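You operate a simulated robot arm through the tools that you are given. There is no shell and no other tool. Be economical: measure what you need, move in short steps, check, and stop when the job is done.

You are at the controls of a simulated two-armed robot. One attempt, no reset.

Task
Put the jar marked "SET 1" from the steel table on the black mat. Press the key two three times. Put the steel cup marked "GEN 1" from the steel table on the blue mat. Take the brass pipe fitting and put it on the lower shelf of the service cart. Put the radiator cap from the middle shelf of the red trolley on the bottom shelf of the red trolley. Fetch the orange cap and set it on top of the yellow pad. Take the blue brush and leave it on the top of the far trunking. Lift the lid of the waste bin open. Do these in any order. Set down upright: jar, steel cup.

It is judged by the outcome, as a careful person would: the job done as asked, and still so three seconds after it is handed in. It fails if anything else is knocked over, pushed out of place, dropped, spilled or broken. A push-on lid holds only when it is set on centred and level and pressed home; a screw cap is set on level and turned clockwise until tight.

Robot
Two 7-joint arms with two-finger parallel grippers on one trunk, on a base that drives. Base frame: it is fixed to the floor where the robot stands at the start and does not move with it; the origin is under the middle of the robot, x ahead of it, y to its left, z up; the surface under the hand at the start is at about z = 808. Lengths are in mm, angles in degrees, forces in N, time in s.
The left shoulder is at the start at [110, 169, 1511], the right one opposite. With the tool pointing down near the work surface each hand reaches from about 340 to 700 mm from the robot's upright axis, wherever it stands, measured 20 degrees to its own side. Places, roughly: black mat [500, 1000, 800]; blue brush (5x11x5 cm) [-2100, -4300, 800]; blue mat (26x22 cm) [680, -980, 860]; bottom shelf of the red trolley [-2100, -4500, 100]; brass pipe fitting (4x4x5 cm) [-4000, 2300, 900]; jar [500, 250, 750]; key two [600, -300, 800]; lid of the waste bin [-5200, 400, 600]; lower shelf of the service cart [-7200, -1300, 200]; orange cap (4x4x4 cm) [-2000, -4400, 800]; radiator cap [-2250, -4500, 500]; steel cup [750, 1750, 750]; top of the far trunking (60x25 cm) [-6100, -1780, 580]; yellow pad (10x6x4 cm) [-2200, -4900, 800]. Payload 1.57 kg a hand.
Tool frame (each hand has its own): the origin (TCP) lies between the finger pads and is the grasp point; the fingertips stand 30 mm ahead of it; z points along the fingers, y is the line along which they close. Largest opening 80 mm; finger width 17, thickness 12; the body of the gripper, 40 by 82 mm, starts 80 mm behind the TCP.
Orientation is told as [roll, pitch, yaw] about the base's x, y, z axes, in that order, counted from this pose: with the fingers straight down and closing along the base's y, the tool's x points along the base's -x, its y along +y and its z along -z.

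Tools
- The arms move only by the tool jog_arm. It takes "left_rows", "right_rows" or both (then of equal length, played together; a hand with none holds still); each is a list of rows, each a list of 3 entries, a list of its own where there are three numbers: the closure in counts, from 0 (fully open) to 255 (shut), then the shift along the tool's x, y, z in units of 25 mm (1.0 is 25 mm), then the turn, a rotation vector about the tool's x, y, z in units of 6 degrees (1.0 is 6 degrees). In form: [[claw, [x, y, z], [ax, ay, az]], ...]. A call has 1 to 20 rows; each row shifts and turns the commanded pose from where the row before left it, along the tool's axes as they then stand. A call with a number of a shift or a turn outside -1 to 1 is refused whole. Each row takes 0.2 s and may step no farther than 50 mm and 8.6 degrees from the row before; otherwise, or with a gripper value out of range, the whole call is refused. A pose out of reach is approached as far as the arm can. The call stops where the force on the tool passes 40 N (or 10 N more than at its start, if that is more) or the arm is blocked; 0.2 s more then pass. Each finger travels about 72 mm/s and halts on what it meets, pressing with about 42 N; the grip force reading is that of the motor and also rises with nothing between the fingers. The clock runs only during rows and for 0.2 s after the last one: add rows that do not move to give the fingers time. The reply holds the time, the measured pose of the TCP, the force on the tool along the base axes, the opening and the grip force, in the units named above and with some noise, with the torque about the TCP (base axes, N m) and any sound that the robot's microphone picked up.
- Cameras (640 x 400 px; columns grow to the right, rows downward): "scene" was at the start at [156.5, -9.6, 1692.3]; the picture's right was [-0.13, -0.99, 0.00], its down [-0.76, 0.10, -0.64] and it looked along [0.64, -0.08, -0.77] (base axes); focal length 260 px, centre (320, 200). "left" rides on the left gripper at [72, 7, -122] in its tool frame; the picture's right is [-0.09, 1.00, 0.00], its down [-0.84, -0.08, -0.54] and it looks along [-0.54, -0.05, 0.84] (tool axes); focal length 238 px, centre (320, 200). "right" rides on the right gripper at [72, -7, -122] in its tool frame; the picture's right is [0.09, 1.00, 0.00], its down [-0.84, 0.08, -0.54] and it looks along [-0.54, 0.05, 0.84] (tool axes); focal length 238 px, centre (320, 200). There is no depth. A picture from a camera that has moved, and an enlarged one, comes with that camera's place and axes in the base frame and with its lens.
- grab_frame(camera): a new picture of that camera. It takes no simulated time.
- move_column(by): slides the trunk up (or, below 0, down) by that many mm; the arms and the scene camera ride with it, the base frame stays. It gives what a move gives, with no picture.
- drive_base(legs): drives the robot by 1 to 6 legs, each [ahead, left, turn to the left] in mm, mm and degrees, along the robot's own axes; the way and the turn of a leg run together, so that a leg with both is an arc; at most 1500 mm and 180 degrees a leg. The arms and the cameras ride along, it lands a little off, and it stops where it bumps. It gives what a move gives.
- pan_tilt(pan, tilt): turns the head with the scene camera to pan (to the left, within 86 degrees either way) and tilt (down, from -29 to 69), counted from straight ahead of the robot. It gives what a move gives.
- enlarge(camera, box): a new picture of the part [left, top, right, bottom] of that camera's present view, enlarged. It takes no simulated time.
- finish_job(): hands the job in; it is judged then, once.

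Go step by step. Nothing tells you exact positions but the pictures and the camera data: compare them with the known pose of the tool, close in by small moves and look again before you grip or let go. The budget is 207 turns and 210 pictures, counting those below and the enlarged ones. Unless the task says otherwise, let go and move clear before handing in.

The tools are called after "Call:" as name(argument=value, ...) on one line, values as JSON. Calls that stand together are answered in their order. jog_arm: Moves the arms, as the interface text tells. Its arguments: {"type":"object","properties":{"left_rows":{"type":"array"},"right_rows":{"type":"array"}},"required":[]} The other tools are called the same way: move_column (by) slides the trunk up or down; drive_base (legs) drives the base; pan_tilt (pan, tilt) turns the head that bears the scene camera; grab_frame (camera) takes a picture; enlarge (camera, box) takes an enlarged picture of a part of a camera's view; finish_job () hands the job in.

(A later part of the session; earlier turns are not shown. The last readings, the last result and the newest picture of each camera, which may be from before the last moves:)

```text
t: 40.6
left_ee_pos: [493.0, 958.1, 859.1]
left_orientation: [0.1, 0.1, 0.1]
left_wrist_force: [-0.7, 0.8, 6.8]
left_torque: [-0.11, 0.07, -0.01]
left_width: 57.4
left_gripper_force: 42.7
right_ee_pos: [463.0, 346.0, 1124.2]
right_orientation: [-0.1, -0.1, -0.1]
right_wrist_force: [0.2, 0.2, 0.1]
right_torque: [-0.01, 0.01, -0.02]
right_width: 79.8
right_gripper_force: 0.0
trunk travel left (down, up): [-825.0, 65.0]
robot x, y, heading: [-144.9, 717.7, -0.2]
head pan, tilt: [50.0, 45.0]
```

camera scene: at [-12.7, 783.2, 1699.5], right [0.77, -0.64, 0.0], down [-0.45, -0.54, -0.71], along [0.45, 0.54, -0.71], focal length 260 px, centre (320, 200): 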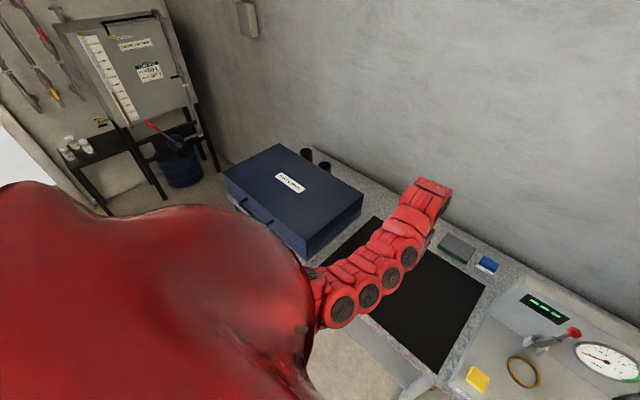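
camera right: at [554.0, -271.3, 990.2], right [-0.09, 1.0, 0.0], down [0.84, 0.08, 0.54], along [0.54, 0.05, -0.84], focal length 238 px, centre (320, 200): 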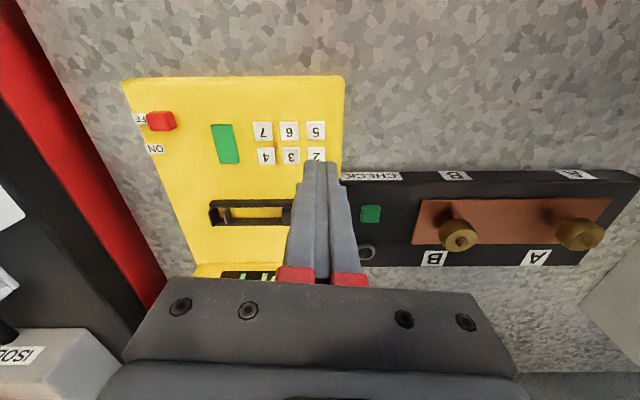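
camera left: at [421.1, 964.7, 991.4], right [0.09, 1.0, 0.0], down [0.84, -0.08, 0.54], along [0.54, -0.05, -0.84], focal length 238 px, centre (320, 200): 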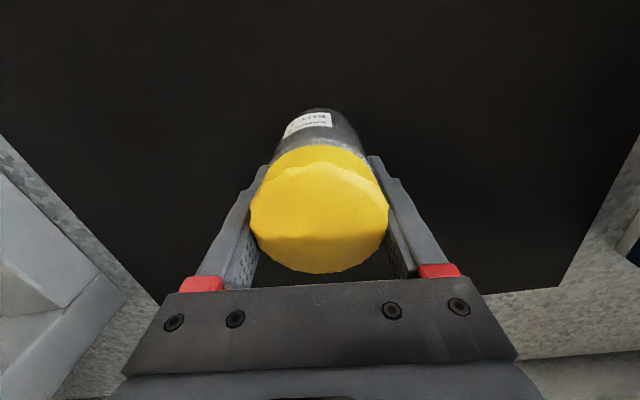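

Contact with the mat (about 7 N). Release and rise.

Call:
jog_arm(left_rows=[[0, [0, 0, 0], [0, 0, 0]], [0, [0, 0, 0], [0, 0, 0]], [0, [0, 0, 0], [0, 0, 0]], [0, [0, 0, -0.5], [0, 0, 0]], [0, [0, 0, -0.8], [0, 0, 0]], [0, [0, 0, -0.8], [0, 0, 0]], [0, [0, 0, -0.8], [0, 0, 0]], [0, [0, 0, -0.8], [0, 0, 0]], [0, [0, 0, -0.8], [0, 0, 0]], [0, [0, 0, -0.8], [0, 0, 0]], [0, [0, 0, -0.8], [0, 0, 0]], [0, [0, 0, -0.8], [0, 0, 0]], [0, [0, 0, -0.8], [0, 0, 0]], [0, [0, 0, -0.8], [0, 0, 0]]])

Call:
grab_frame(camera="left")

Call:
enlarge(camera="scene", box=[220, 130, 380, 230])

```text
t: 43.6
left_ee_pos: [495.0, 958.3, 1069.7]
left_orientation: [0.0, 0.1, 0.0]
left_wrist_force: [0.7, -0.6, 0.7]
left_torque: [0.03, 0.01, 0.0]
left_width: 80.0
left_gripper_force: 0.2
right_ee_pos: [463.0, 346.3, 1123.2]
right_orientation: [0.0, -0.1, -0.1]
right_wrist_force: [0.6, 0.9, 0.2]
right_torque: [0.02, 0.01, -0.01]
right_width: 79.9
right_gripper_force: 0.1
trunk travel left (down, up): [-825.0, 65.0]
robot x, y, heading: [-147.3, 723.7, 0.2]
head pan, tilt: [50.0, 45.0]
```

```text
176 pictures are left
camera left: at [423.0, 963.8, 1192.7], right [0.09, 1.0, 0.0], down [0.84, -0.08, 0.54], along [0.54, -0.05, -0.84], focal length 238 px, centre (320, 200)
```

left: 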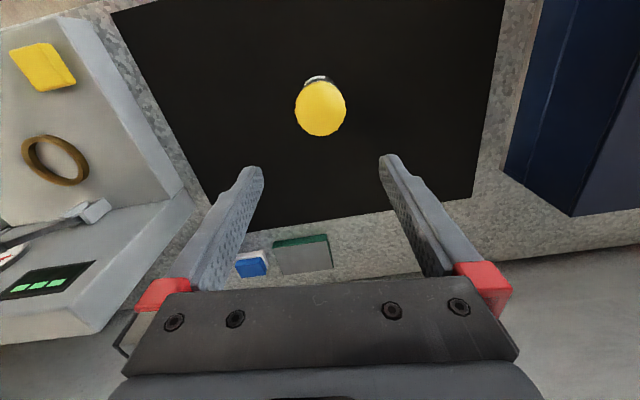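

```text
4.00 times, centred on (300, 180) of scene
camera zoom: at [-12.1, 783.5, 1699.4], right [0.77, -0.64, 0.0], down [-0.45, -0.54, -0.71], along [0.45, 0.54, -0.71], focal length 1039 px, centre (400, 280)
```

zoom: 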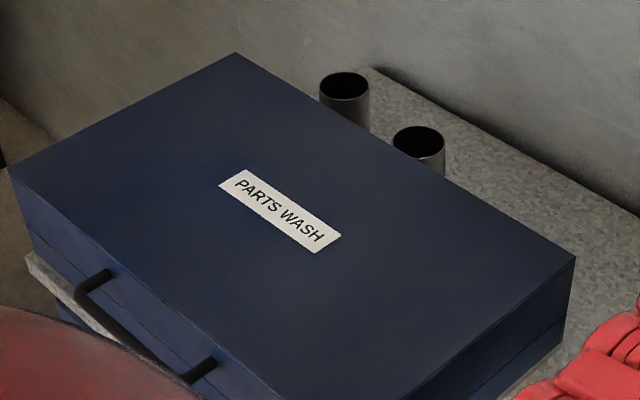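

Jar stands on the mat. Two steel cups sit behind the blue box; I drive left to see which is GEN 1.

Call:
drive_base(legs=[[-150, 0, 0], [0, 800, 0]])

Call:
pan_tilt(pan=10, tilt=40)

Call:
grab_frame(camera="scene")

Call:
grab_frame(camera="left")

```text
t: 48.8
left_ee_pos: [351.2, 1746.6, 1069.1]
left_orientation: [0.0, 0.2, -0.3]
left_wrist_force: [1.1, 0.3, 0.2]
left_torque: [0.0, -0.01, 0.01]
left_width: 79.9
left_gripper_force: 0.0
right_ee_pos: [317.0, 1133.2, 1123.5]
right_orientation: [0.1, 0.1, -0.3]
right_wrist_force: [-0.1, 0.5, 0.0]
right_torque: [0.02, 0.0, -0.03]
right_width: 79.8
right_gripper_force: 0.1
trunk travel left (down, up): [-825.0, 65.0]
robot x, y, heading: [-291.0, 1510.8, -0.7]
head pan, tilt: [50.0, 45.0]
```

```text
t: 49.9
left_ee_pos: [351.6, 1746.3, 1070.2]
left_orientation: [0.0, 0.2, -0.3]
left_wrist_force: [0.1, -0.1, -0.5]
left_torque: [0.0, 0.01, 0.0]
left_width: 79.8
left_gripper_force: 0.1
right_ee_pos: [317.5, 1132.5, 1123.6]
right_orientation: [0.0, 0.0, -0.3]
right_wrist_force: [-0.2, 1.2, 0.8]
right_torque: [-0.01, 0.04, 0.02]
right_width: 79.8
right_gripper_force: 0.1
trunk travel left (down, up): [-825.0, 65.0]
robot x, y, heading: [-286.2, 1512.3, -0.5]
head pan, tilt: [10.0, 40.0]
```

```text
174 pictures are left
camera scene: at [-125.1, 1526.1, 1706.6], right [0.17, -0.99, 0.0], down [-0.63, -0.11, -0.77], along [0.75, 0.13, -0.64], focal length 260 px, centre (320, 200)
```

scene: 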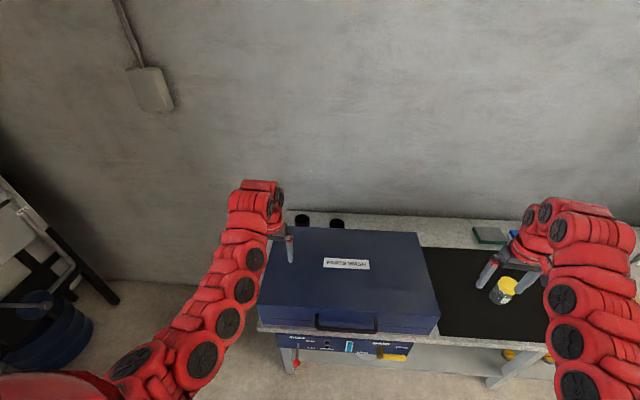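

```text
173 pictures are left
camera left: at [279.6, 1752.2, 1192.2], right [0.1, 1.0, 0.0], down [0.84, -0.08, 0.54], along [0.54, -0.05, -0.84], focal length 238 px, centre (320, 200)
```

left: 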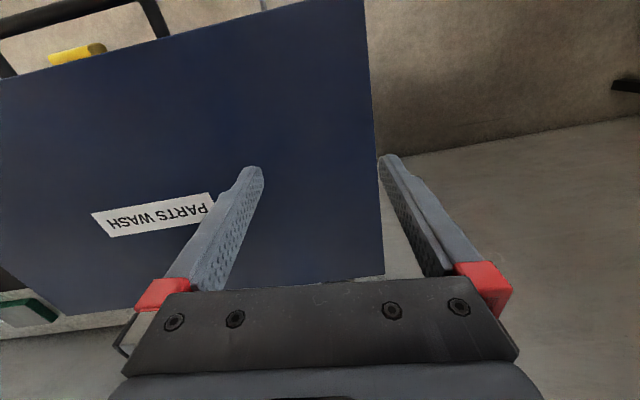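

Cups at about [681,1748] and [682,1590]. I drive forward so the hand camera can look down behind the box to read the labels.

Call:
drive_base(legs=[[240, 0, 0.5]])

Call:
grab_frame(camera="left")

Call:
enlarge(camera="scene", box=[240, 180, 400, 280])

```text
t: 51.7
left_ee_pos: [589.4, 1750.0, 1069.6]
left_orientation: [0.0, 0.2, 0.2]
left_wrist_force: [-0.1, 0.4, -0.7]
left_torque: [-0.01, 0.0, 0.0]
left_width: 80.0
left_gripper_force: 0.0
right_ee_pos: [559.0, 1138.0, 1122.9]
right_orientation: [0.0, -0.1, 0.0]
right_wrist_force: [0.2, -0.4, -0.3]
right_torque: [0.01, 0.0, 0.0]
right_width: 79.8
right_gripper_force: 0.1
trunk travel left (down, up): [-825.0, 65.0]
robot x, y, heading: [-49.0, 1513.7, 0.0]
head pan, tilt: [10.0, 40.0]
```

```text
172 pictures are left
camera left: at [517.2, 1755.5, 1192.6], right [0.09, 1.0, 0.0], down [0.84, -0.08, 0.54], along [0.54, -0.05, -0.84], focal length 238 px, centre (320, 200)
```

left: 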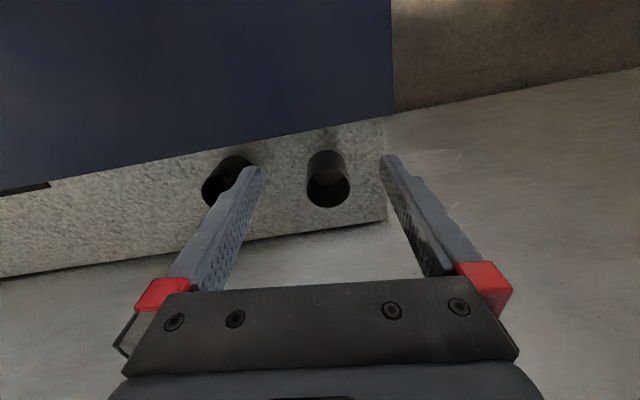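

```text
4.00 times, centred on (320, 230) of scene
camera zoom: at [113.6, 1526.8, 1706.8], right [0.18, -0.98, 0.0], down [-0.63, -0.11, -0.77], along [0.75, 0.13, -0.64], focal length 1039 px, centre (320, 80)
```

zoom: 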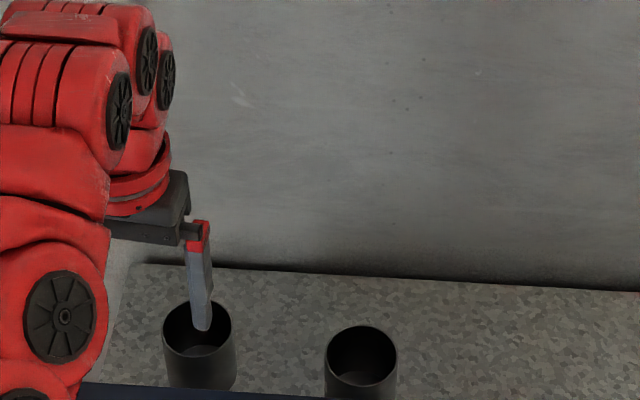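

No label visible from afar; enlarge the cups in both views.

Call:
enlarge(camera="left", box=[190, 120, 390, 245])

Call:
pan_tilt(pan=10, tilt=55)

Call:
grab_frame(camera="scene")

```text
3.20 times, centred on (290, 182) of left
camera zoom: at [517.2, 1755.5, 1192.6], right [0.09, 1.0, 0.0], down [0.84, -0.08, 0.54], along [0.54, -0.05, -0.84], focal length 763 px, centre (416, 256)
```

zoom: 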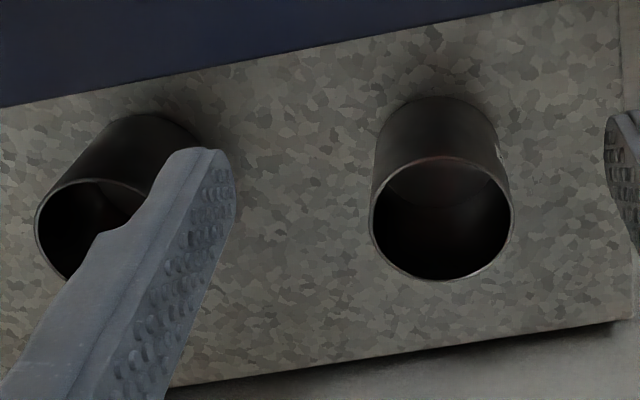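

```text
t: 52.5
left_ee_pos: [590.8, 1749.9, 1068.7]
left_orientation: [0.1, 0.4, 0.1]
left_wrist_force: [0.9, -0.3, 1.0]
left_torque: [0.01, -0.01, 0.0]
left_width: 80.2
left_gripper_force: 0.1
right_ee_pos: [559.8, 1136.5, 1123.8]
right_orientation: [0.0, -0.1, 0.0]
right_wrist_force: [-0.8, -0.1, -0.4]
right_torque: [-0.03, 0.03, 0.02]
right_width: 80.2
right_gripper_force: 0.0
trunk travel left (down, up): [-825.0, 65.0]
robot x, y, heading: [-49.0, 1508.9, 0.0]
head pan, tilt: [10.0, 55.0]
```

```text
169 pictures are left
camera scene: at [102.9, 1524.5, 1685.9], right [0.18, -0.98, 0.0], down [-0.81, -0.14, -0.57], along [0.56, 0.1, -0.82], focal length 260 px, centre (320, 200)
```

scene: 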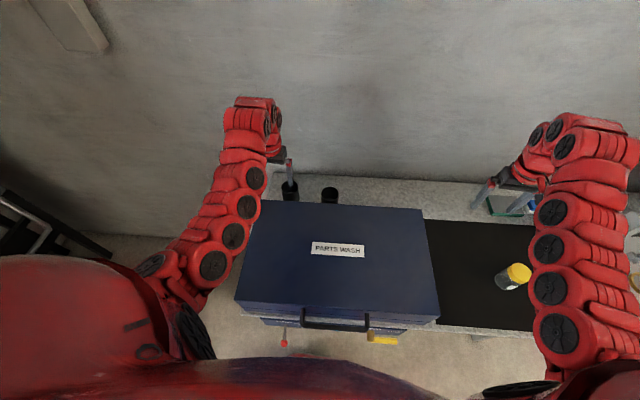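

A sliver of white shows on the +y side of the far cup. I'll turn the left hand so its camera looks along -y at the cups from the left.

Call:
jog_arm(left_rows=[[0, [0, 0, 0], [0, 0, 1]], [0, [0, 0, 0], [0, 0, 1]], [0, [0, 0, 0], [0, 0, 1]], [0, [0, 0, 0], [0, 0, 1]], [0, [0, 0, 0], [0, 0, 1]], [0, [0, 0, 0], [0, 0, 1]], [0, [0, 0, 0], [0, 0, 1]], [0, [0, 0, 0], [0, 0, 1]], [0, [0, 0, 0], [0, 0, 1]], [0, [0, 0, 0], [0, 0, 1]], [0, [0, 0, 0], [0, 0, 1]], [0, [0, 0, 0], [0, 0, 1]], [0, [0, 0, 0], [0, 0, 1]], [0, [0, 0, 0], [0, 0, 1]], [0, [0, 0, 0], [0, 0, 1]], [0, [0, 0, 0], [0, 0, 0]]])

Call:
drive_base(legs=[[40, 120, 0]])

Call:
grab_frame(camera="left")

```text
t: 55.9
left_ee_pos: [589.7, 1748.8, 1070.0]
left_orientation: [-0.2, 0.1, -89.9]
left_wrist_force: [0.0, 0.3, 0.7]
left_torque: [0.03, 0.0, 0.0]
left_width: 80.1
left_gripper_force: 0.0
right_ee_pos: [559.4, 1136.7, 1123.3]
right_orientation: [0.1, -0.1, 0.0]
right_wrist_force: [-0.2, -0.4, 0.8]
right_torque: [-0.02, 0.02, -0.01]
right_width: 79.8
right_gripper_force: 0.0
trunk travel left (down, up): [-825.0, 65.0]
robot x, y, heading: [-47.6, 1512.2, 0.2]
head pan, tilt: [10.0, 55.0]
```

```text
t: 57.1
left_ee_pos: [631.7, 1866.4, 1069.5]
left_orientation: [-0.2, 0.1, -90.1]
left_wrist_force: [0.1, 0.0, 1.3]
left_torque: [0.05, -0.04, -0.04]
left_width: 79.8
left_gripper_force: 0.2
right_ee_pos: [599.1, 1254.3, 1123.3]
right_orientation: [0.0, -0.1, -0.2]
right_wrist_force: [-0.1, -1.5, 0.0]
right_torque: [-0.03, 0.0, -0.01]
right_width: 79.7
right_gripper_force: 0.0
trunk travel left (down, up): [-825.0, 65.0]
robot x, y, heading: [-7.7, 1629.6, -0.3]
head pan, tilt: [10.0, 55.0]
```

```text
168 pictures are left
camera left: at [638.1, 1937.3, 1192.3], right [1.0, -0.09, 0.0], down [-0.08, -0.84, 0.54], along [-0.05, -0.54, -0.84], focal length 238 px, centre (320, 200)
```

left: 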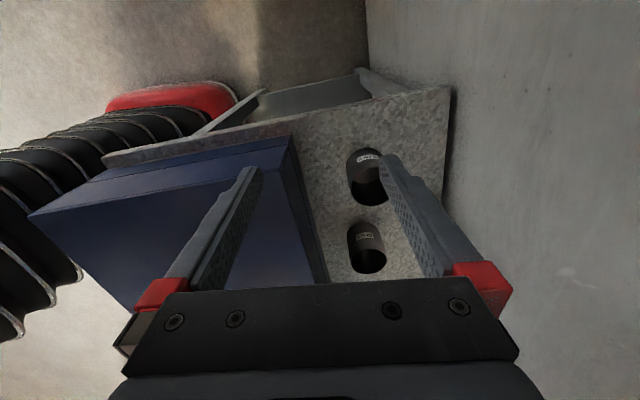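

Call:
enlarge(camera="left", box=[336, 135, 400, 175])

Call:
enlarge(camera="left", box=[336, 210, 400, 250])

```text
10.00 times, centred on (368, 155) of left
camera zoom: at [638.1, 1937.3, 1192.3], right [1.0, -0.09, 0.0], down [-0.08, -0.84, 0.54], along [-0.05, -0.54, -0.84], focal length 2384 px, centre (-160, 650)
```

zoom: 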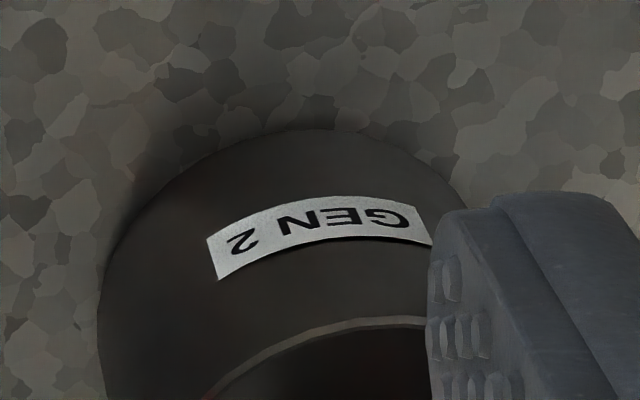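

```text
10.00 times, centred on (368, 230) of left
camera zoom: at [638.1, 1937.3, 1192.3], right [1.0, -0.09, 0.0], down [-0.08, -0.84, 0.54], along [-0.05, -0.54, -0.84], focal length 2384 px, centre (-160, -100)
```

zoom: 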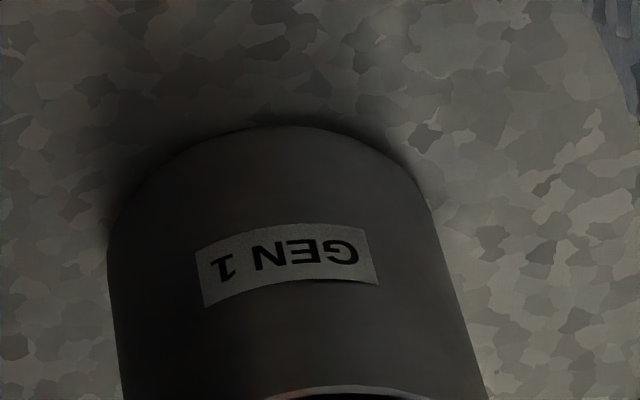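

The cup at y≈1590 is GEN 1 (the other is GEN 2). I turn the hand back and drive to bring it over GEN 1.

Call:
jog_arm(left_rows=[[0, [0, 0, 0], [0, 0, -1]], [0, [0, 0, 0], [0, 0, -1]], [0, [0, 0, 0], [0, 0, -1]], [0, [0, 0, 0], [0, 0, -1]], [0, [0, 0, 0], [0, 0, -1]], [0, [0, 0, 0], [0, 0, -1]], [0, [0, 0, 0], [0, 0, -1]], [0, [0, 0, 0], [0, 0, -1]], [0, [0, 0, 0], [0, 0, -1]], [0, [0, 0, 0], [0, 0, -1]], [0, [0, 0, 0], [0, 0, -1]], [0, [0, 0, 0], [0, 0, -1]], [0, [0, 0, 0], [0, 0, -1]], [0, [0, 0, 0], [0, 0, -1]], [0, [0, 0, 0], [0, 0, -1]], [0, [0, 0, 0], [0, 0, 0]]])

Call:
drive_base(legs=[[35, -278, 0.3]])

Call:
grab_frame(camera="left")

Call:
grab_frame(camera="scene")

```text
t: 60.5
left_ee_pos: [630.8, 1866.4, 1069.7]
left_orientation: [0.0, 0.3, 0.1]
left_wrist_force: [0.0, -0.3, -0.7]
left_torque: [0.03, -0.03, 0.01]
left_width: 79.8
left_gripper_force: 0.1
right_ee_pos: [599.9, 1254.4, 1124.7]
right_orientation: [0.0, -0.1, -0.3]
right_wrist_force: [0.9, -0.7, -0.4]
right_torque: [0.0, -0.01, 0.02]
right_width: 80.3
right_gripper_force: 0.1
trunk travel left (down, up): [-825.0, 65.0]
robot x, y, heading: [-13.8, 1629.9, -0.2]
head pan, tilt: [10.0, 55.0]
```

```text
t: 62.5
left_ee_pos: [662.6, 1596.0, 1068.6]
left_orientation: [-0.1, 0.3, 0.5]
left_wrist_force: [0.4, 0.8, -1.3]
left_torque: [-0.02, -0.01, 0.01]
left_width: 79.8
left_gripper_force: 0.2
right_ee_pos: [637.8, 984.7, 1124.5]
right_orientation: [-0.1, 0.0, 0.3]
right_wrist_force: [-0.4, 0.0, -0.4]
right_torque: [0.0, 0.01, -0.04]
right_width: 80.0
right_gripper_force: 0.0
trunk travel left (down, up): [-825.0, 65.0]
robot x, y, heading: [24.5, 1350.1, 0.4]
head pan, tilt: [10.0, 55.0]
```

```text
165 pictures are left
camera left: at [591.8, 1601.5, 1192.2], right [0.08, 1.0, 0.0], down [0.84, -0.07, 0.54], along [0.54, -0.05, -0.84], focal length 238 px, centre (320, 200)
```

left: 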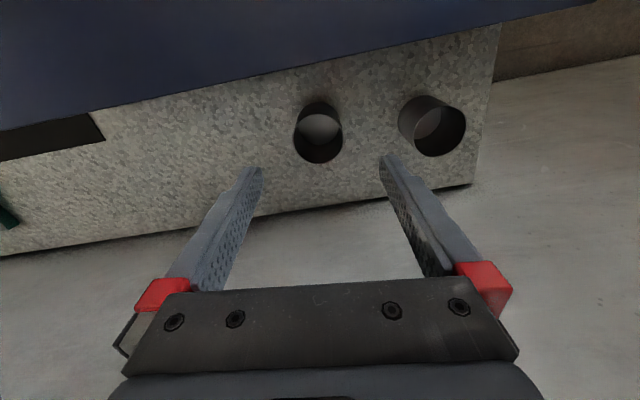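

```text
164 pictures are left
camera scene: at [177.8, 1369.1, 1686.0], right [0.18, -0.98, 0.0], down [-0.81, -0.15, -0.57], along [0.56, 0.1, -0.82], focal length 260 px, centre (320, 200)
```

scene: 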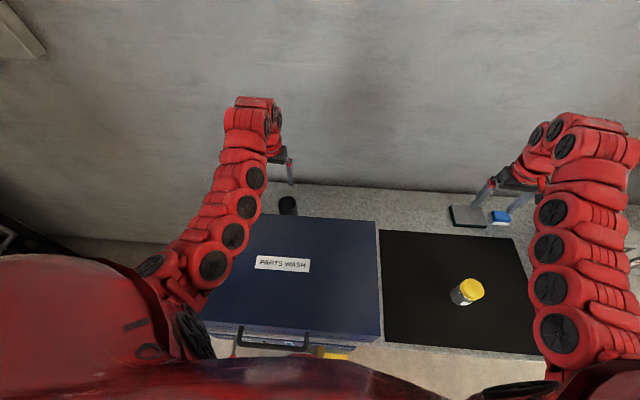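

GEN 1 rim at about [700, 1588, 878]. I shift 37 mm forward and lower.

Call:
jog_arm(left_rows=[[0, [-0.5, -0.1, 0], [0, 0, 0]], [0, [-0.5, -0.1, 0.4], [0, 0, 0]], [0, [-0.48, -0.1, 0.8], [0, 0, 0]], [0, [0, 0, 0.8], [0, 0, 0]], [0, [0, 0, 0.8], [0, 0, 0]], [0, [0, 0, 0.8], [0, 0, 0]], [0, [0, 0, 0.8], [0, 0, 0]], [0, [0, 0, 0.6], [0, 0, 0]], [0, [0, 0, 0], [0, 0, 0]]])

Call:
grab_frame(camera="left")

```text
t: 64.5
left_ee_pos: [701.8, 1588.2, 944.7]
left_orientation: [0.1, 0.1, 0.5]
left_wrist_force: [-0.1, -0.5, 0.5]
left_torque: [0.0, -0.03, -0.01]
left_width: 80.0
left_gripper_force: 0.0
right_ee_pos: [638.2, 982.5, 1124.0]
right_orientation: [-0.1, -0.1, 0.4]
right_wrist_force: [0.6, 0.6, -0.3]
right_torque: [-0.03, -0.01, -0.02]
right_width: 80.2
right_gripper_force: 0.2
trunk travel left (down, up): [-825.0, 65.0]
robot x, y, heading: [28.5, 1352.7, 0.3]
head pan, tilt: [10.0, 55.0]
```

```text
163 pictures are left
camera left: at [628.9, 1593.3, 1068.8], right [0.08, 1.0, 0.0], down [0.84, -0.07, 0.54], along [0.54, -0.05, -0.84], focal length 238 px, centre (320, 200)
```

left: 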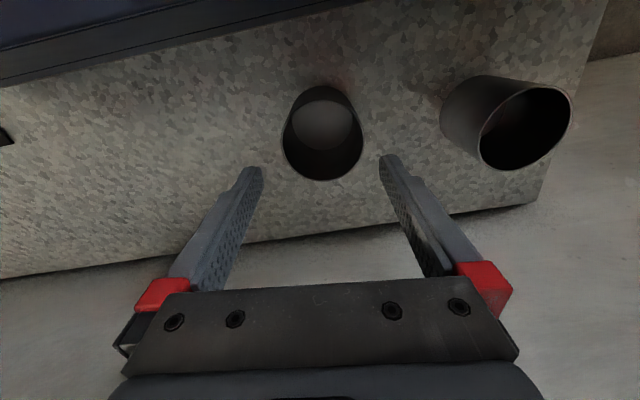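

Rim centred within ~2 mm in y; correct x by -5 and go down to grip.

Call:
jog_arm(left_rows=[[0, [0.2, 0.05, 0.6], [0, 0, 0]], [0, [0, 0, 0.4], [0, 0, 0]], [0, [0, 0, 0.2], [0, 0, 0]], [0, [0, 0, 0], [0, 0, 0]]])

Call:
grab_frame(camera="left")

```text
t: 65.5
left_ee_pos: [695.9, 1588.1, 914.4]
left_orientation: [-0.1, 0.4, 0.5]
left_wrist_force: [-0.2, 0.5, 0.0]
left_torque: [0.02, 0.01, -0.01]
left_width: 80.0
left_gripper_force: 0.1
right_ee_pos: [638.3, 983.2, 1122.8]
right_orientation: [0.0, -0.2, 0.3]
right_wrist_force: [-0.1, 0.0, 1.0]
right_torque: [-0.02, 0.0, -0.02]
right_width: 80.1
right_gripper_force: 0.1
trunk travel left (down, up): [-825.0, 65.0]
robot x, y, heading: [26.6, 1355.8, 0.3]
head pan, tilt: [10.0, 55.0]
```

```text
162 pictures are left
camera left: at [623.0, 1593.5, 1036.7], right [0.08, 1.0, 0.0], down [0.84, -0.07, 0.54], along [0.54, -0.04, -0.84], focal length 238 px, centre (320, 200)
```

left: 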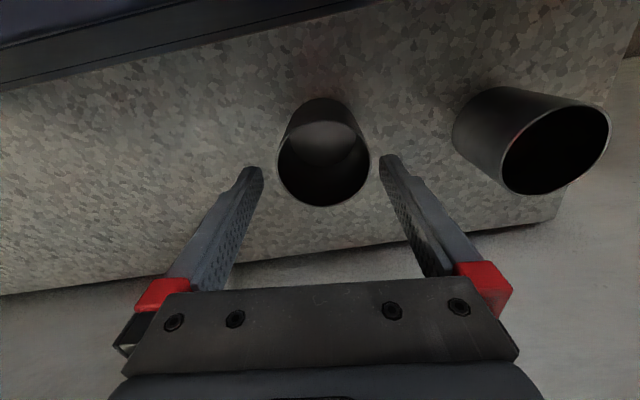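

Call:
jog_arm(left_rows=[[0, [0.08, 0.08, 0.4], [0, 0, 0]], [0, [0, 0, 0.6], [0, 0, 0]], [0, [0, 0, 0.6], [0, 0, 0]], [0, [0, 0, 0.6], [0, 0, 0]], [0, [0, 0, 0.3], [0, 0, 0]], [0, [0, 0, 0], [0, 0, 0]], [255, [0, 0, 0], [0, 0, 0]], [255, [0, 0, 0], [0, 0, 0]], [255, [0, 0, 0], [0, 0, 0]]])

Call:
grab_frame(camera="left")

```text
t: 67.5
left_ee_pos: [683.3, 1590.0, 854.9]
left_orientation: [0.0, 0.2, 0.5]
left_wrist_force: [-0.3, 0.7, 0.5]
left_torque: [0.0, 0.0, -0.01]
left_width: 0.2
left_gripper_force: 18.1
left hand out of reach, approached as far as the arm can: row 4
right_ee_pos: [638.1, 983.1, 1124.0]
right_orientation: [0.0, -0.1, 0.3]
right_wrist_force: [1.0, 0.7, 0.3]
right_torque: [-0.01, -0.03, -0.01]
right_width: 79.9
right_gripper_force: 0.1
trunk travel left (down, up): [-825.0, 65.0]
robot x, y, heading: [24.2, 1353.5, 0.5]
head pan, tilt: [10.0, 55.0]
```

```text
161 pictures are left
camera left: at [610.6, 1594.9, 978.1], right [0.08, 1.0, 0.0], down [0.84, -0.07, 0.54], along [0.54, -0.04, -0.84], focal length 238 px, centre (320, 200)
```

left: 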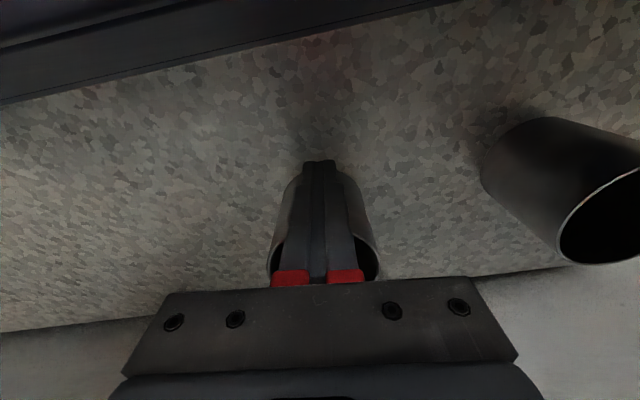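

The fingers closed on nothing: the arm fell short in x (reach limit) and the cup seems to sit just in front, still upright. I raise straight up and look.

Call:
jog_arm(left_rows=[[255, [0.2, 0, 0], [0, 0, 0]], [255, [0, 0, -0.6], [0, 0, 0]], [255, [0, 0, -0.8], [0, 0, 0]], [255, [0, 0, -0.8], [0, 0, 0]], [255, [0, 0, -0.8], [0, 0, 0]], [0, [0, 0, -0.8], [0, 0, 0]], [0, [0, 0, 0], [0, 0, 0]]])

Call:
grab_frame(camera="left")

```text
t: 69.1
left_ee_pos: [680.6, 1591.1, 949.1]
left_orientation: [0.0, 0.3, 0.5]
left_wrist_force: [-0.2, 0.1, 0.8]
left_torque: [0.01, -0.02, 0.01]
left_width: 80.1
left_gripper_force: 0.9
right_ee_pos: [637.9, 984.0, 1123.4]
right_orientation: [0.0, 0.0, 0.3]
right_wrist_force: [0.1, 0.4, -0.5]
right_torque: [0.01, 0.0, -0.02]
right_width: 80.0
right_gripper_force: 0.1
trunk travel left (down, up): [-825.0, 65.0]
robot x, y, heading: [27.9, 1355.0, 0.6]
head pan, tilt: [10.0, 55.0]
```

```text
160 pictures are left
camera left: at [608.4, 1596.9, 1073.0], right [0.08, 1.0, 0.0], down [0.84, -0.07, 0.54], along [0.54, -0.04, -0.84], focal length 238 px, centre (320, 200)
```

left: 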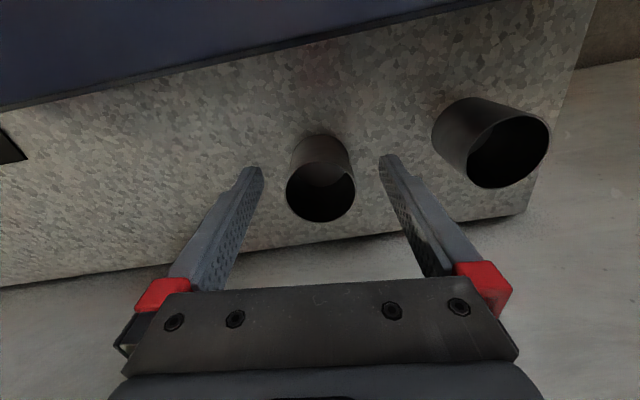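

The cup was squeezed forward to x≈722, still upright. I need more reach: raise the hand, lower the trunk 130 mm, then approach with better extension.

Call:
jog_arm(left_rows=[[0, [0, 0, -1], [0, 0, 0]], [0, [0, 0, -1], [0, 0, 0]], [0, [0, 0, -1], [0, 0, 0]], [0, [0, 0, -1], [0, 0, 0]], [0, [0, 0, -1], [0, 0, 0]], [0, [0, 0, 0], [0, 0, 0]]])

Call:
move_column(by=-130)

Call:
jog_arm(left_rows=[[0, [-0.5, 0, 0], [0, 0, 0]], [0, [-0.5, 0, 0], [0, 0, 0]], [0, [-0.5, 0, 0], [0, 0, 0]], [0, [-0.1, 0, 0], [0, 0, 0]], [0, [0, 0, 0], [0, 0, 0]]])

Call:
grab_frame(camera="left")

```text
t: 70.5
left_ee_pos: [681.7, 1587.1, 1076.0]
left_orientation: [0.1, 0.4, 0.3]
left_wrist_force: [0.2, -1.0, -0.2]
left_torque: [0.03, -0.01, -0.02]
left_width: 80.0
left_gripper_force: 0.1
right_ee_pos: [636.6, 980.1, 1122.5]
right_orientation: [0.2, -0.1, 0.3]
right_wrist_force: [-0.6, 0.0, 0.1]
right_torque: [0.03, -0.03, 0.0]
right_width: 79.9
right_gripper_force: 0.2
trunk travel left (down, up): [-825.0, 65.0]
robot x, y, heading: [25.4, 1350.8, 0.4]
head pan, tilt: [10.0, 55.0]
```

```text
t: 72.1
left_ee_pos: [680.9, 1589.8, 946.9]
left_orientation: [-0.1, 0.3, 0.5]
left_wrist_force: [-0.4, 0.6, 0.6]
left_torque: [-0.03, -0.01, 0.0]
left_width: 80.0
left_gripper_force: 0.0
right_ee_pos: [637.7, 983.0, 994.5]
right_orientation: [0.0, -0.1, 0.3]
right_wrist_force: [0.0, -0.1, -0.5]
right_torque: [-0.02, 0.0, -0.01]
right_width: 79.9
right_gripper_force: 0.1
trunk travel left (down, up): [-695.0, 195.0]
robot x, y, heading: [26.1, 1354.2, 0.2]
head pan, tilt: [10.0, 55.0]
```

```text
t: 73.3
left_ee_pos: [721.2, 1591.4, 945.3]
left_orientation: [0.0, 0.2, 0.4]
left_wrist_force: [-0.7, 0.3, -0.1]
left_torque: [0.0, -0.02, 0.0]
left_width: 79.9
left_gripper_force: 0.1
right_ee_pos: [637.6, 983.7, 994.0]
right_orientation: [0.0, -0.1, 0.3]
right_wrist_force: [0.2, 0.3, 0.5]
right_torque: [0.01, 0.02, 0.02]
right_width: 80.0
right_gripper_force: 0.0
trunk travel left (down, up): [-695.0, 195.0]
robot x, y, heading: [27.6, 1355.2, 0.2]
head pan, tilt: [10.0, 55.0]
```

```text
159 pictures are left
camera left: at [649.9, 1596.0, 1067.5], right [0.08, 1.0, 0.0], down [0.84, -0.07, 0.54], along [0.54, -0.04, -0.84], focal length 238 px, centre (320, 200)
```

left: 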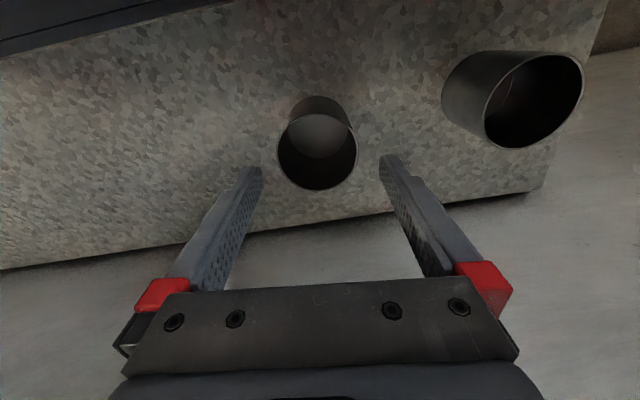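

Cup at [724, 1589]. Descend and verify pose before closing.

Call:
jog_arm(left_rows=[[0, [-0.12, -0.08, 0.4], [0, 0, 0]], [0, [0, 0, 0.6], [0, 0, 0]], [0, [0, 0, 0.6], [0, 0, 0]], [0, [0, 0, 0.6], [0, 0, 0]], [0, [0, 0, 0.6], [0, 0, 0]], [0, [0, 0, 0.6], [0, 0, 0]], [0, [0, 0, 0.2], [0, 0, 0]], [0, [0, 0, 0], [0, 0, 0]]])

Call:
grab_frame(camera="left")

```text
t: 75.1
left_ee_pos: [723.3, 1589.2, 856.4]
left_orientation: [-0.1, 0.2, 0.5]
left_wrist_force: [-0.2, 0.4, -1.0]
left_torque: [-0.02, -0.02, 0.01]
left_width: 80.0
left_gripper_force: 0.1
right_ee_pos: [637.8, 983.4, 993.2]
right_orientation: [0.1, -0.1, 0.3]
right_wrist_force: [0.1, -0.4, -0.6]
right_torque: [-0.01, 0.03, 0.01]
right_width: 79.9
right_gripper_force: 0.1
trunk travel left (down, up): [-695.0, 195.0]
robot x, y, heading: [27.5, 1353.3, 0.3]
head pan, tilt: [10.0, 55.0]
```

```text
158 pictures are left
camera left: at [651.4, 1594.2, 979.6], right [0.08, 1.0, 0.0], down [0.84, -0.07, 0.54], along [0.54, -0.04, -0.84], focal length 238 px, centre (320, 200)
```

left: 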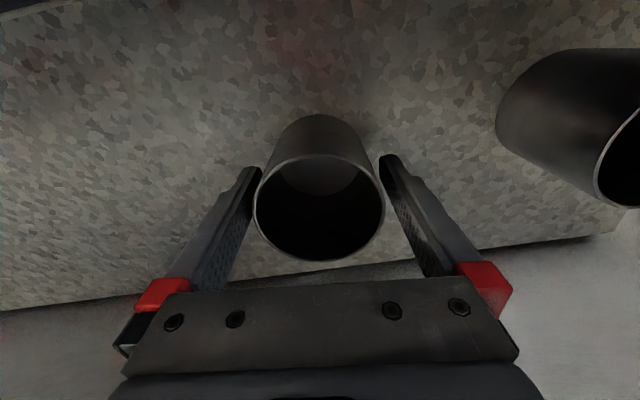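

Call:
jog_arm(left_rows=[[255, [0, 0, 0], [0, 0, 0]], [255, [0, 0, 0], [0, 0, 0]], [255, [0, 0, 0], [0, 0, 0]], [255, [0, 0, 0], [0, 0, 0]]])

Call:
grab_frame(camera="left")

```text
t: 76.1
left_ee_pos: [723.9, 1587.6, 856.5]
left_orientation: [0.1, 0.3, 0.6]
left_wrist_force: [0.1, -0.3, 0.2]
left_torque: [-0.06, -0.05, 0.0]
left_width: 69.3
left_gripper_force: 42.1
right_ee_pos: [636.4, 984.6, 993.3]
right_orientation: [0.0, -0.2, 0.3]
right_wrist_force: [0.1, -0.3, -0.3]
right_torque: [0.03, -0.01, 0.03]
right_width: 80.2
right_gripper_force: 0.1
trunk travel left (down, up): [-695.0, 195.0]
robot x, y, heading: [28.2, 1354.6, 0.5]
head pan, tilt: [10.0, 55.0]
```

```text
157 pictures are left
camera left: at [651.3, 1594.1, 979.6], right [0.08, 1.0, 0.0], down [0.84, -0.07, 0.54], along [0.54, -0.04, -0.84], focal length 238 px, centre (320, 200)
```

left: 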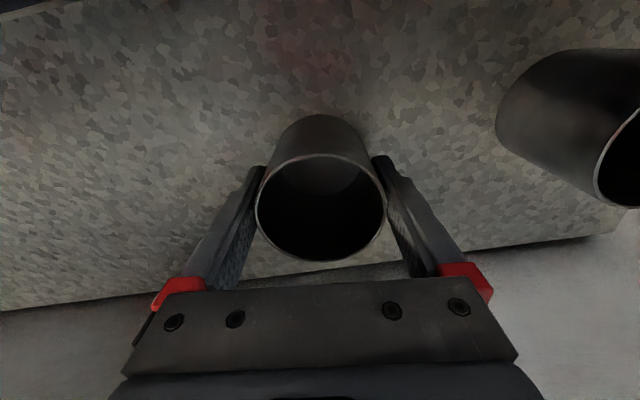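

Cup gripped (69 mm). Raise with the trunk, then back off and drive right toward the blue mat, looking along the way.

Call:
move_column(by=190)

Call:
drive_base(legs=[[-400, 0, 0], [0, -1450, 0]])

Call:
pan_tilt(pan=-60, tilt=35)

Call:
grab_frame(camera="scene")

Call:
grab_frame(camera="left")

```text
t: 78.2
left_ee_pos: [723.8, 1589.4, 1046.3]
left_orientation: [0.0, 0.3, 0.5]
left_wrist_force: [0.6, -0.2, -1.3]
left_torque: [0.02, 0.02, -0.05]
left_width: 69.5
left_gripper_force: 41.7
right_ee_pos: [638.6, 983.0, 1184.5]
right_orientation: [0.0, -0.1, 0.2]
right_wrist_force: [-0.3, 0.3, 0.7]
right_torque: [0.0, -0.04, -0.02]
right_width: 80.0
right_gripper_force: 0.0
trunk travel left (down, up): [-885.0, 5.0]
robot x, y, heading: [26.6, 1351.5, 0.5]
head pan, tilt: [10.0, 55.0]
```

```text
t: 87.6
left_ee_pos: [370.7, 159.2, 1045.7]
left_orientation: [0.1, 0.2, 4.6]
left_wrist_force: [0.1, 0.4, -1.3]
left_torque: [0.0, 0.03, 0.0]
left_width: 69.0
left_gripper_force: 41.9
right_ee_pos: [328.4, -450.6, 1183.4]
right_orientation: [0.1, -0.1, 4.3]
right_wrist_force: [-0.2, -0.5, -0.6]
right_torque: [-0.02, -0.03, 0.01]
right_width: 79.9
right_gripper_force: 0.0
trunk travel left (down, up): [-885.0, 5.0]
robot x, y, heading: [-309.1, -125.0, 4.5]
head pan, tilt: [10.0, 55.0]
```

```text
t: 89.0
left_ee_pos: [371.1, 159.1, 1046.6]
left_orientation: [0.0, 0.3, 4.5]
left_wrist_force: [-0.4, 0.2, -1.7]
left_torque: [0.02, 0.01, 0.0]
left_width: 69.2
left_gripper_force: 41.9
right_ee_pos: [328.7, -451.2, 1183.5]
right_orientation: [0.0, -0.1, 4.4]
right_wrist_force: [0.1, -0.3, -0.6]
right_torque: [0.02, -0.05, 0.0]
right_width: 80.1
right_gripper_force: 0.0
trunk travel left (down, up): [-885.0, 5.0]
robot x, y, heading: [-305.3, -124.3, 4.4]
head pan, tilt: [-60.0, 35.0]
```

```text
156 pictures are left
camera scene: at [-176.8, -190.0, 1774.2], right [-0.82, -0.57, 0.0], down [-0.33, 0.47, -0.82], along [0.46, -0.67, -0.57], focal length 260 px, centre (320, 200)
```

scene: 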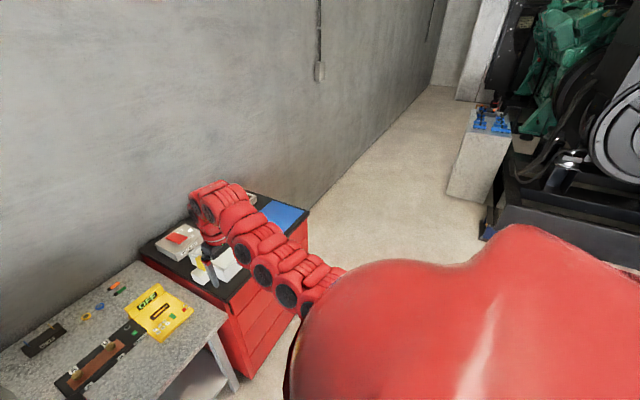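

```text
155 pictures are left
camera left: at [299.2, 159.8, 1169.5], right [0.01, 1.0, 0.0], down [0.84, -0.01, 0.54], along [0.54, -0.01, -0.84], focal length 238 px, centre (320, 200)
```

left: 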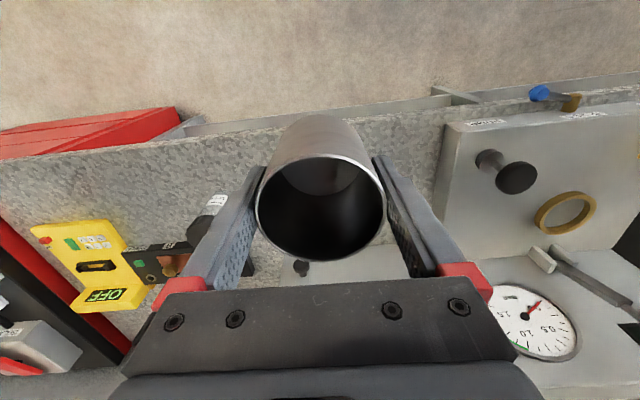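

The path to the right is open floor; blue mat at about [665,-1030]. Correct heading and continue right.

Call:
drive_base(legs=[[0, 0, -4.4], [0, -1090, 0]])

Call:
pan_tilt(pan=15, tilt=40)

Call:
grab_frame(camera="scene")

```text
t: 95.0
left_ee_pos: [397.7, -967.9, 1047.2]
left_orientation: [-0.1, 0.2, 1.2]
left_wrist_force: [-0.1, -0.3, -0.8]
left_torque: [-0.03, 0.02, 0.0]
left_width: 68.8
left_gripper_force: 41.6
right_ee_pos: [320.6, -1575.6, 1183.7]
right_orientation: [-0.1, -0.1, 1.1]
right_wrist_force: [-0.6, 0.4, 0.4]
right_torque: [0.01, -0.03, 0.05]
right_width: 79.9
right_gripper_force: 0.1
trunk travel left (down, up): [-885.0, 5.0]
robot x, y, heading: [-297.3, -1210.8, 0.9]
head pan, tilt: [-60.0, 35.0]
```

```text
t: 96.5
left_ee_pos: [397.9, -968.7, 1047.1]
left_orientation: [0.1, 0.2, 1.3]
left_wrist_force: [-0.2, 0.7, -2.0]
left_torque: [0.0, 0.01, -0.01]
left_width: 69.1
left_gripper_force: 41.6
right_ee_pos: [320.5, -1574.1, 1183.5]
right_orientation: [0.0, -0.1, 1.0]
right_wrist_force: [-0.6, -0.1, -0.4]
right_torque: [0.02, -0.03, 0.01]
right_width: 80.2
right_gripper_force: 0.2
trunk travel left (down, up): [-885.0, 5.0]
robot x, y, heading: [-293.5, -1210.3, 1.0]
head pan, tilt: [15.0, 40.0]
```

```text
154 pictures are left
camera scene: at [-133.6, -1187.5, 1766.6], right [0.28, -0.96, 0.0], down [-0.62, -0.18, -0.77], along [0.74, 0.21, -0.64], focal length 260 px, centre (320, 200)
```

scene: 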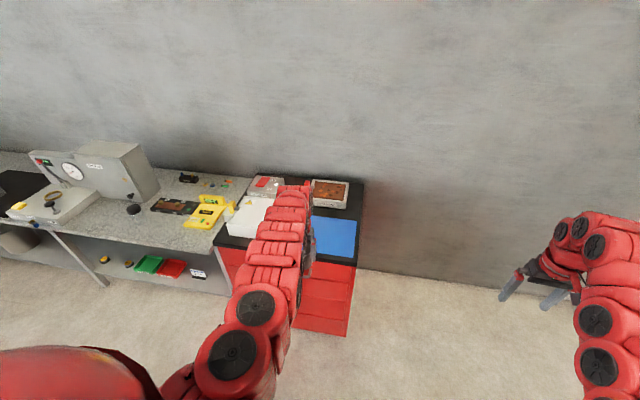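

Blue mat spans x≈572–793, y≈-1125…-924, centre [682,-1025]. Drive in so the cup comes over it.

Call:
drive_base(legs=[[275, -52, -1]])

Call:
grab_frame(camera="left")

Call:
grab_frame(camera="scene")

```text
t: 98.5
left_ee_pos: [678.8, -1029.4, 1047.5]
left_orientation: [0.0, 0.1, 0.3]
left_wrist_force: [-0.5, -0.1, -0.9]
left_torque: [0.02, -0.01, -0.02]
left_width: 69.3
left_gripper_force: 42.3
right_ee_pos: [590.6, -1634.1, 1184.6]
right_orientation: [-0.1, -0.1, 0.0]
right_wrist_force: [-0.3, 0.4, 0.6]
right_torque: [-0.01, 0.02, -0.01]
right_width: 80.0
right_gripper_force: 0.1
trunk travel left (down, up): [-885.0, 5.0]
robot x, y, heading: [-14.5, -1263.5, 0.1]
head pan, tilt: [15.0, 40.0]
```

```text
153 pictures are left
camera left: at [606.7, -1024.1, 1170.3], right [0.09, 1.0, 0.0], down [0.84, -0.07, 0.54], along [0.54, -0.05, -0.84], focal length 238 px, centre (320, 200)
```

left: 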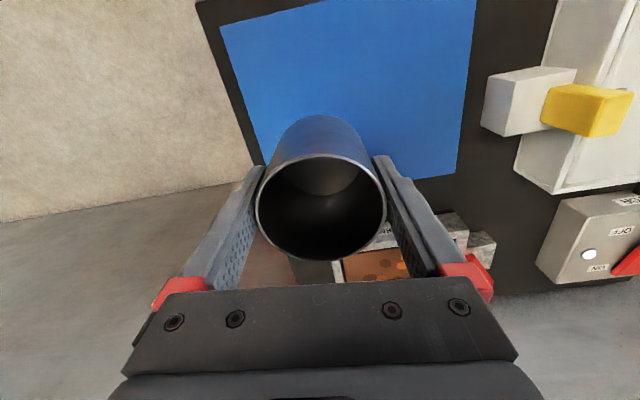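

```text
152 pictures are left
camera scene: at [142.7, -1238.9, 1766.8], right [0.26, -0.96, 0.0], down [-0.62, -0.17, -0.77], along [0.74, 0.2, -0.64], focal length 260 px, centre (320, 200)
```

scene: 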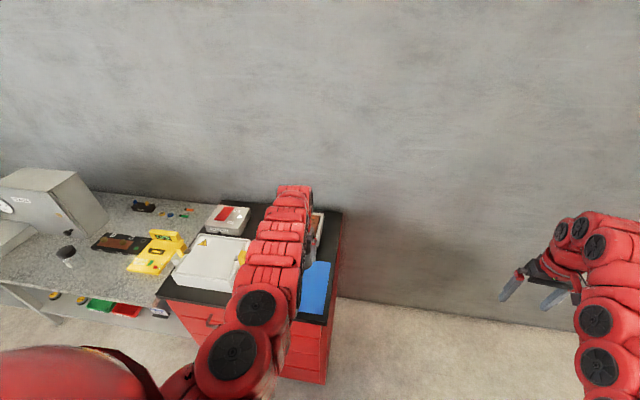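

From the hand camera the mat spans y≈-1130…-850, x≈577–765, so I shift +35 mm in y and lower gradually.

Call:
jog_arm(left_rows=[[255, [0, 0.7, 0], [0, 0, 0]], [255, [0, 0.7, 0.4], [0, 0, 0]], [255, [0, 0, 0.6], [0, 0, 0]], [255, [0, 0, 0.6], [0, 0, 0]], [255, [0, 0, 0.6], [0, 0, 0]], [255, [0, 0, 0.6], [0, 0, 0]], [255, [0, 0, 0.6], [0, 0, 0]], [255, [0, 0, 0.4], [0, 0, 0]], [255, [0, 0, 0], [0, 0, 0]]])

Call:
grab_frame(camera="left")

```text
t: 100.5
left_ee_pos: [661.2, -1000.1, 972.9]
left_orientation: [0.0, 0.2, 0.3]
left_wrist_force: [0.7, -0.3, -1.3]
left_torque: [0.05, 0.01, 0.01]
left_width: 68.9
left_gripper_force: 42.3
left hand out of reach, approached as far as the arm can: row 3, 5, 6, 7
right_ee_pos: [592.7, -1636.2, 1184.6]
right_orientation: [-0.1, 0.0, 0.1]
right_wrist_force: [-0.6, 0.5, 0.8]
right_torque: [-0.01, 0.01, 0.01]
right_width: 79.9
right_gripper_force: 0.1
trunk travel left (down, up): [-885.0, 5.0]
robot x, y, heading: [-20.0, -1264.2, 0.3]
head pan, tilt: [15.0, 40.0]
```

```text
151 pictures are left
camera left: at [589.7, -994.0, 1096.0], right [0.09, 1.0, 0.0], down [0.84, -0.07, 0.54], along [0.54, -0.05, -0.84], focal length 238 px, centre (320, 200)
```

left: 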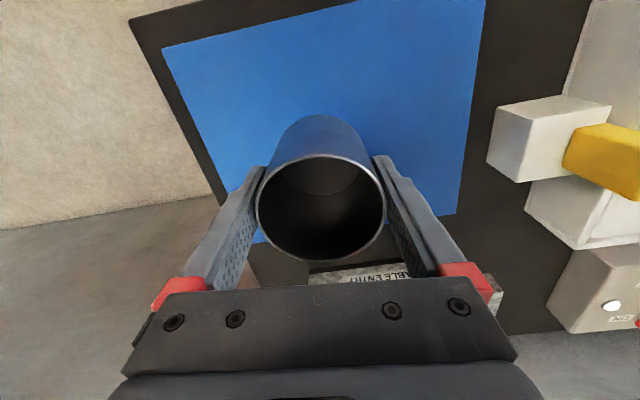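

Over the mat; arm is at its reach edge, so I lower with the trunk.

Call:
move_column(by=-45)

Call:
grab_frame(camera="left")

```text
t: 101.4
left_ee_pos: [662.6, -999.7, 928.8]
left_orientation: [0.0, 0.2, 0.3]
left_wrist_force: [0.0, 0.5, -1.1]
left_torque: [-0.03, -0.01, -0.04]
left_width: 69.5
left_gripper_force: 42.0
right_ee_pos: [592.1, -1635.3, 1139.9]
right_orientation: [0.0, -0.1, 0.1]
right_wrist_force: [0.1, -0.1, -0.5]
right_torque: [0.02, 0.02, 0.01]
right_width: 80.1
right_gripper_force: 0.1
trunk travel left (down, up): [-840.0, 50.0]
robot x, y, heading: [-16.0, -1263.1, -0.1]
head pan, tilt: [15.0, 40.0]
```

```text
150 pictures are left
camera left: at [589.2, -993.8, 1051.3], right [0.09, 1.0, 0.0], down [0.84, -0.07, 0.54], along [0.54, -0.05, -0.84], focal length 238 px, centre (320, 200)
```

left: 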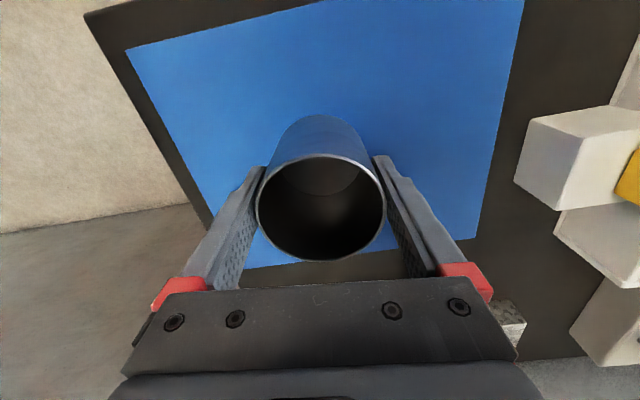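

Call:
jog_arm(left_rows=[[255, [0, 0, 0.12], [0, 0, 0]], [255, [0, 0, 0.12], [0, 0, 0]], [255, [0, 0, 0.1], [0, 0, 0]], [255, [0, 0, 0.1], [0, 0, 0]], [255, [0, 0, 0.1], [0, 0, 0]], [255, [0, 0, 0], [0, 0, 0]]])

```text
t: 102.8
left_ee_pos: [659.0, -1001.5, 920.5]
left_orientation: [0.0, 0.2, 0.4]
left_wrist_force: [-0.1, -0.3, -1.4]
left_torque: [0.0, 0.0, 0.01]
left_width: 69.3
left_gripper_force: 42.6
left hand out of reach, approached as far as the arm can: row 2
right_ee_pos: [591.3, -1635.3, 1138.2]
right_orientation: [0.0, -0.1, 0.1]
right_wrist_force: [0.2, 0.4, -0.4]
right_torque: [-0.02, 0.01, 0.01]
right_width: 79.9
right_gripper_force: 0.1
trunk travel left (down, up): [-840.0, 50.0]
robot x, y, heading: [-15.7, -1261.8, 0.2]
head pan, tilt: [15.0, 40.0]
```

Call:
jog_arm(left_rows=[[255, [0.4, 0, 0], [0, 0, 0]], [255, [0, 0, 0.1], [0, 0, 0]], [255, [0, 0, 0.1], [0, 0, 0]], [255, [0, 0, 0.1], [0, 0, 0]], [255, [0, 0, 0.1], [0, 0, 0]], [255, [0, 0, 0], [0, 0, 0]]])

```text
t: 104.2
left_ee_pos: [650.9, -997.9, 910.1]
left_orientation: [0.1, 0.1, 0.3]
left_wrist_force: [0.4, 0.4, 10.8]
left_torque: [-0.26, 0.09, 0.05]
left_width: 69.4
left_gripper_force: 41.9
right_ee_pos: [590.8, -1635.6, 1139.4]
right_orientation: [0.1, -0.1, 0.1]
right_wrist_force: [-0.2, 0.3, -1.1]
right_torque: [0.03, 0.02, -0.01]
right_width: 79.8
right_gripper_force: 0.1
trunk travel left (down, up): [-840.0, 50.0]
robot x, y, heading: [-15.3, -1260.2, 0.2]
head pan, tilt: [15.0, 40.0]
```

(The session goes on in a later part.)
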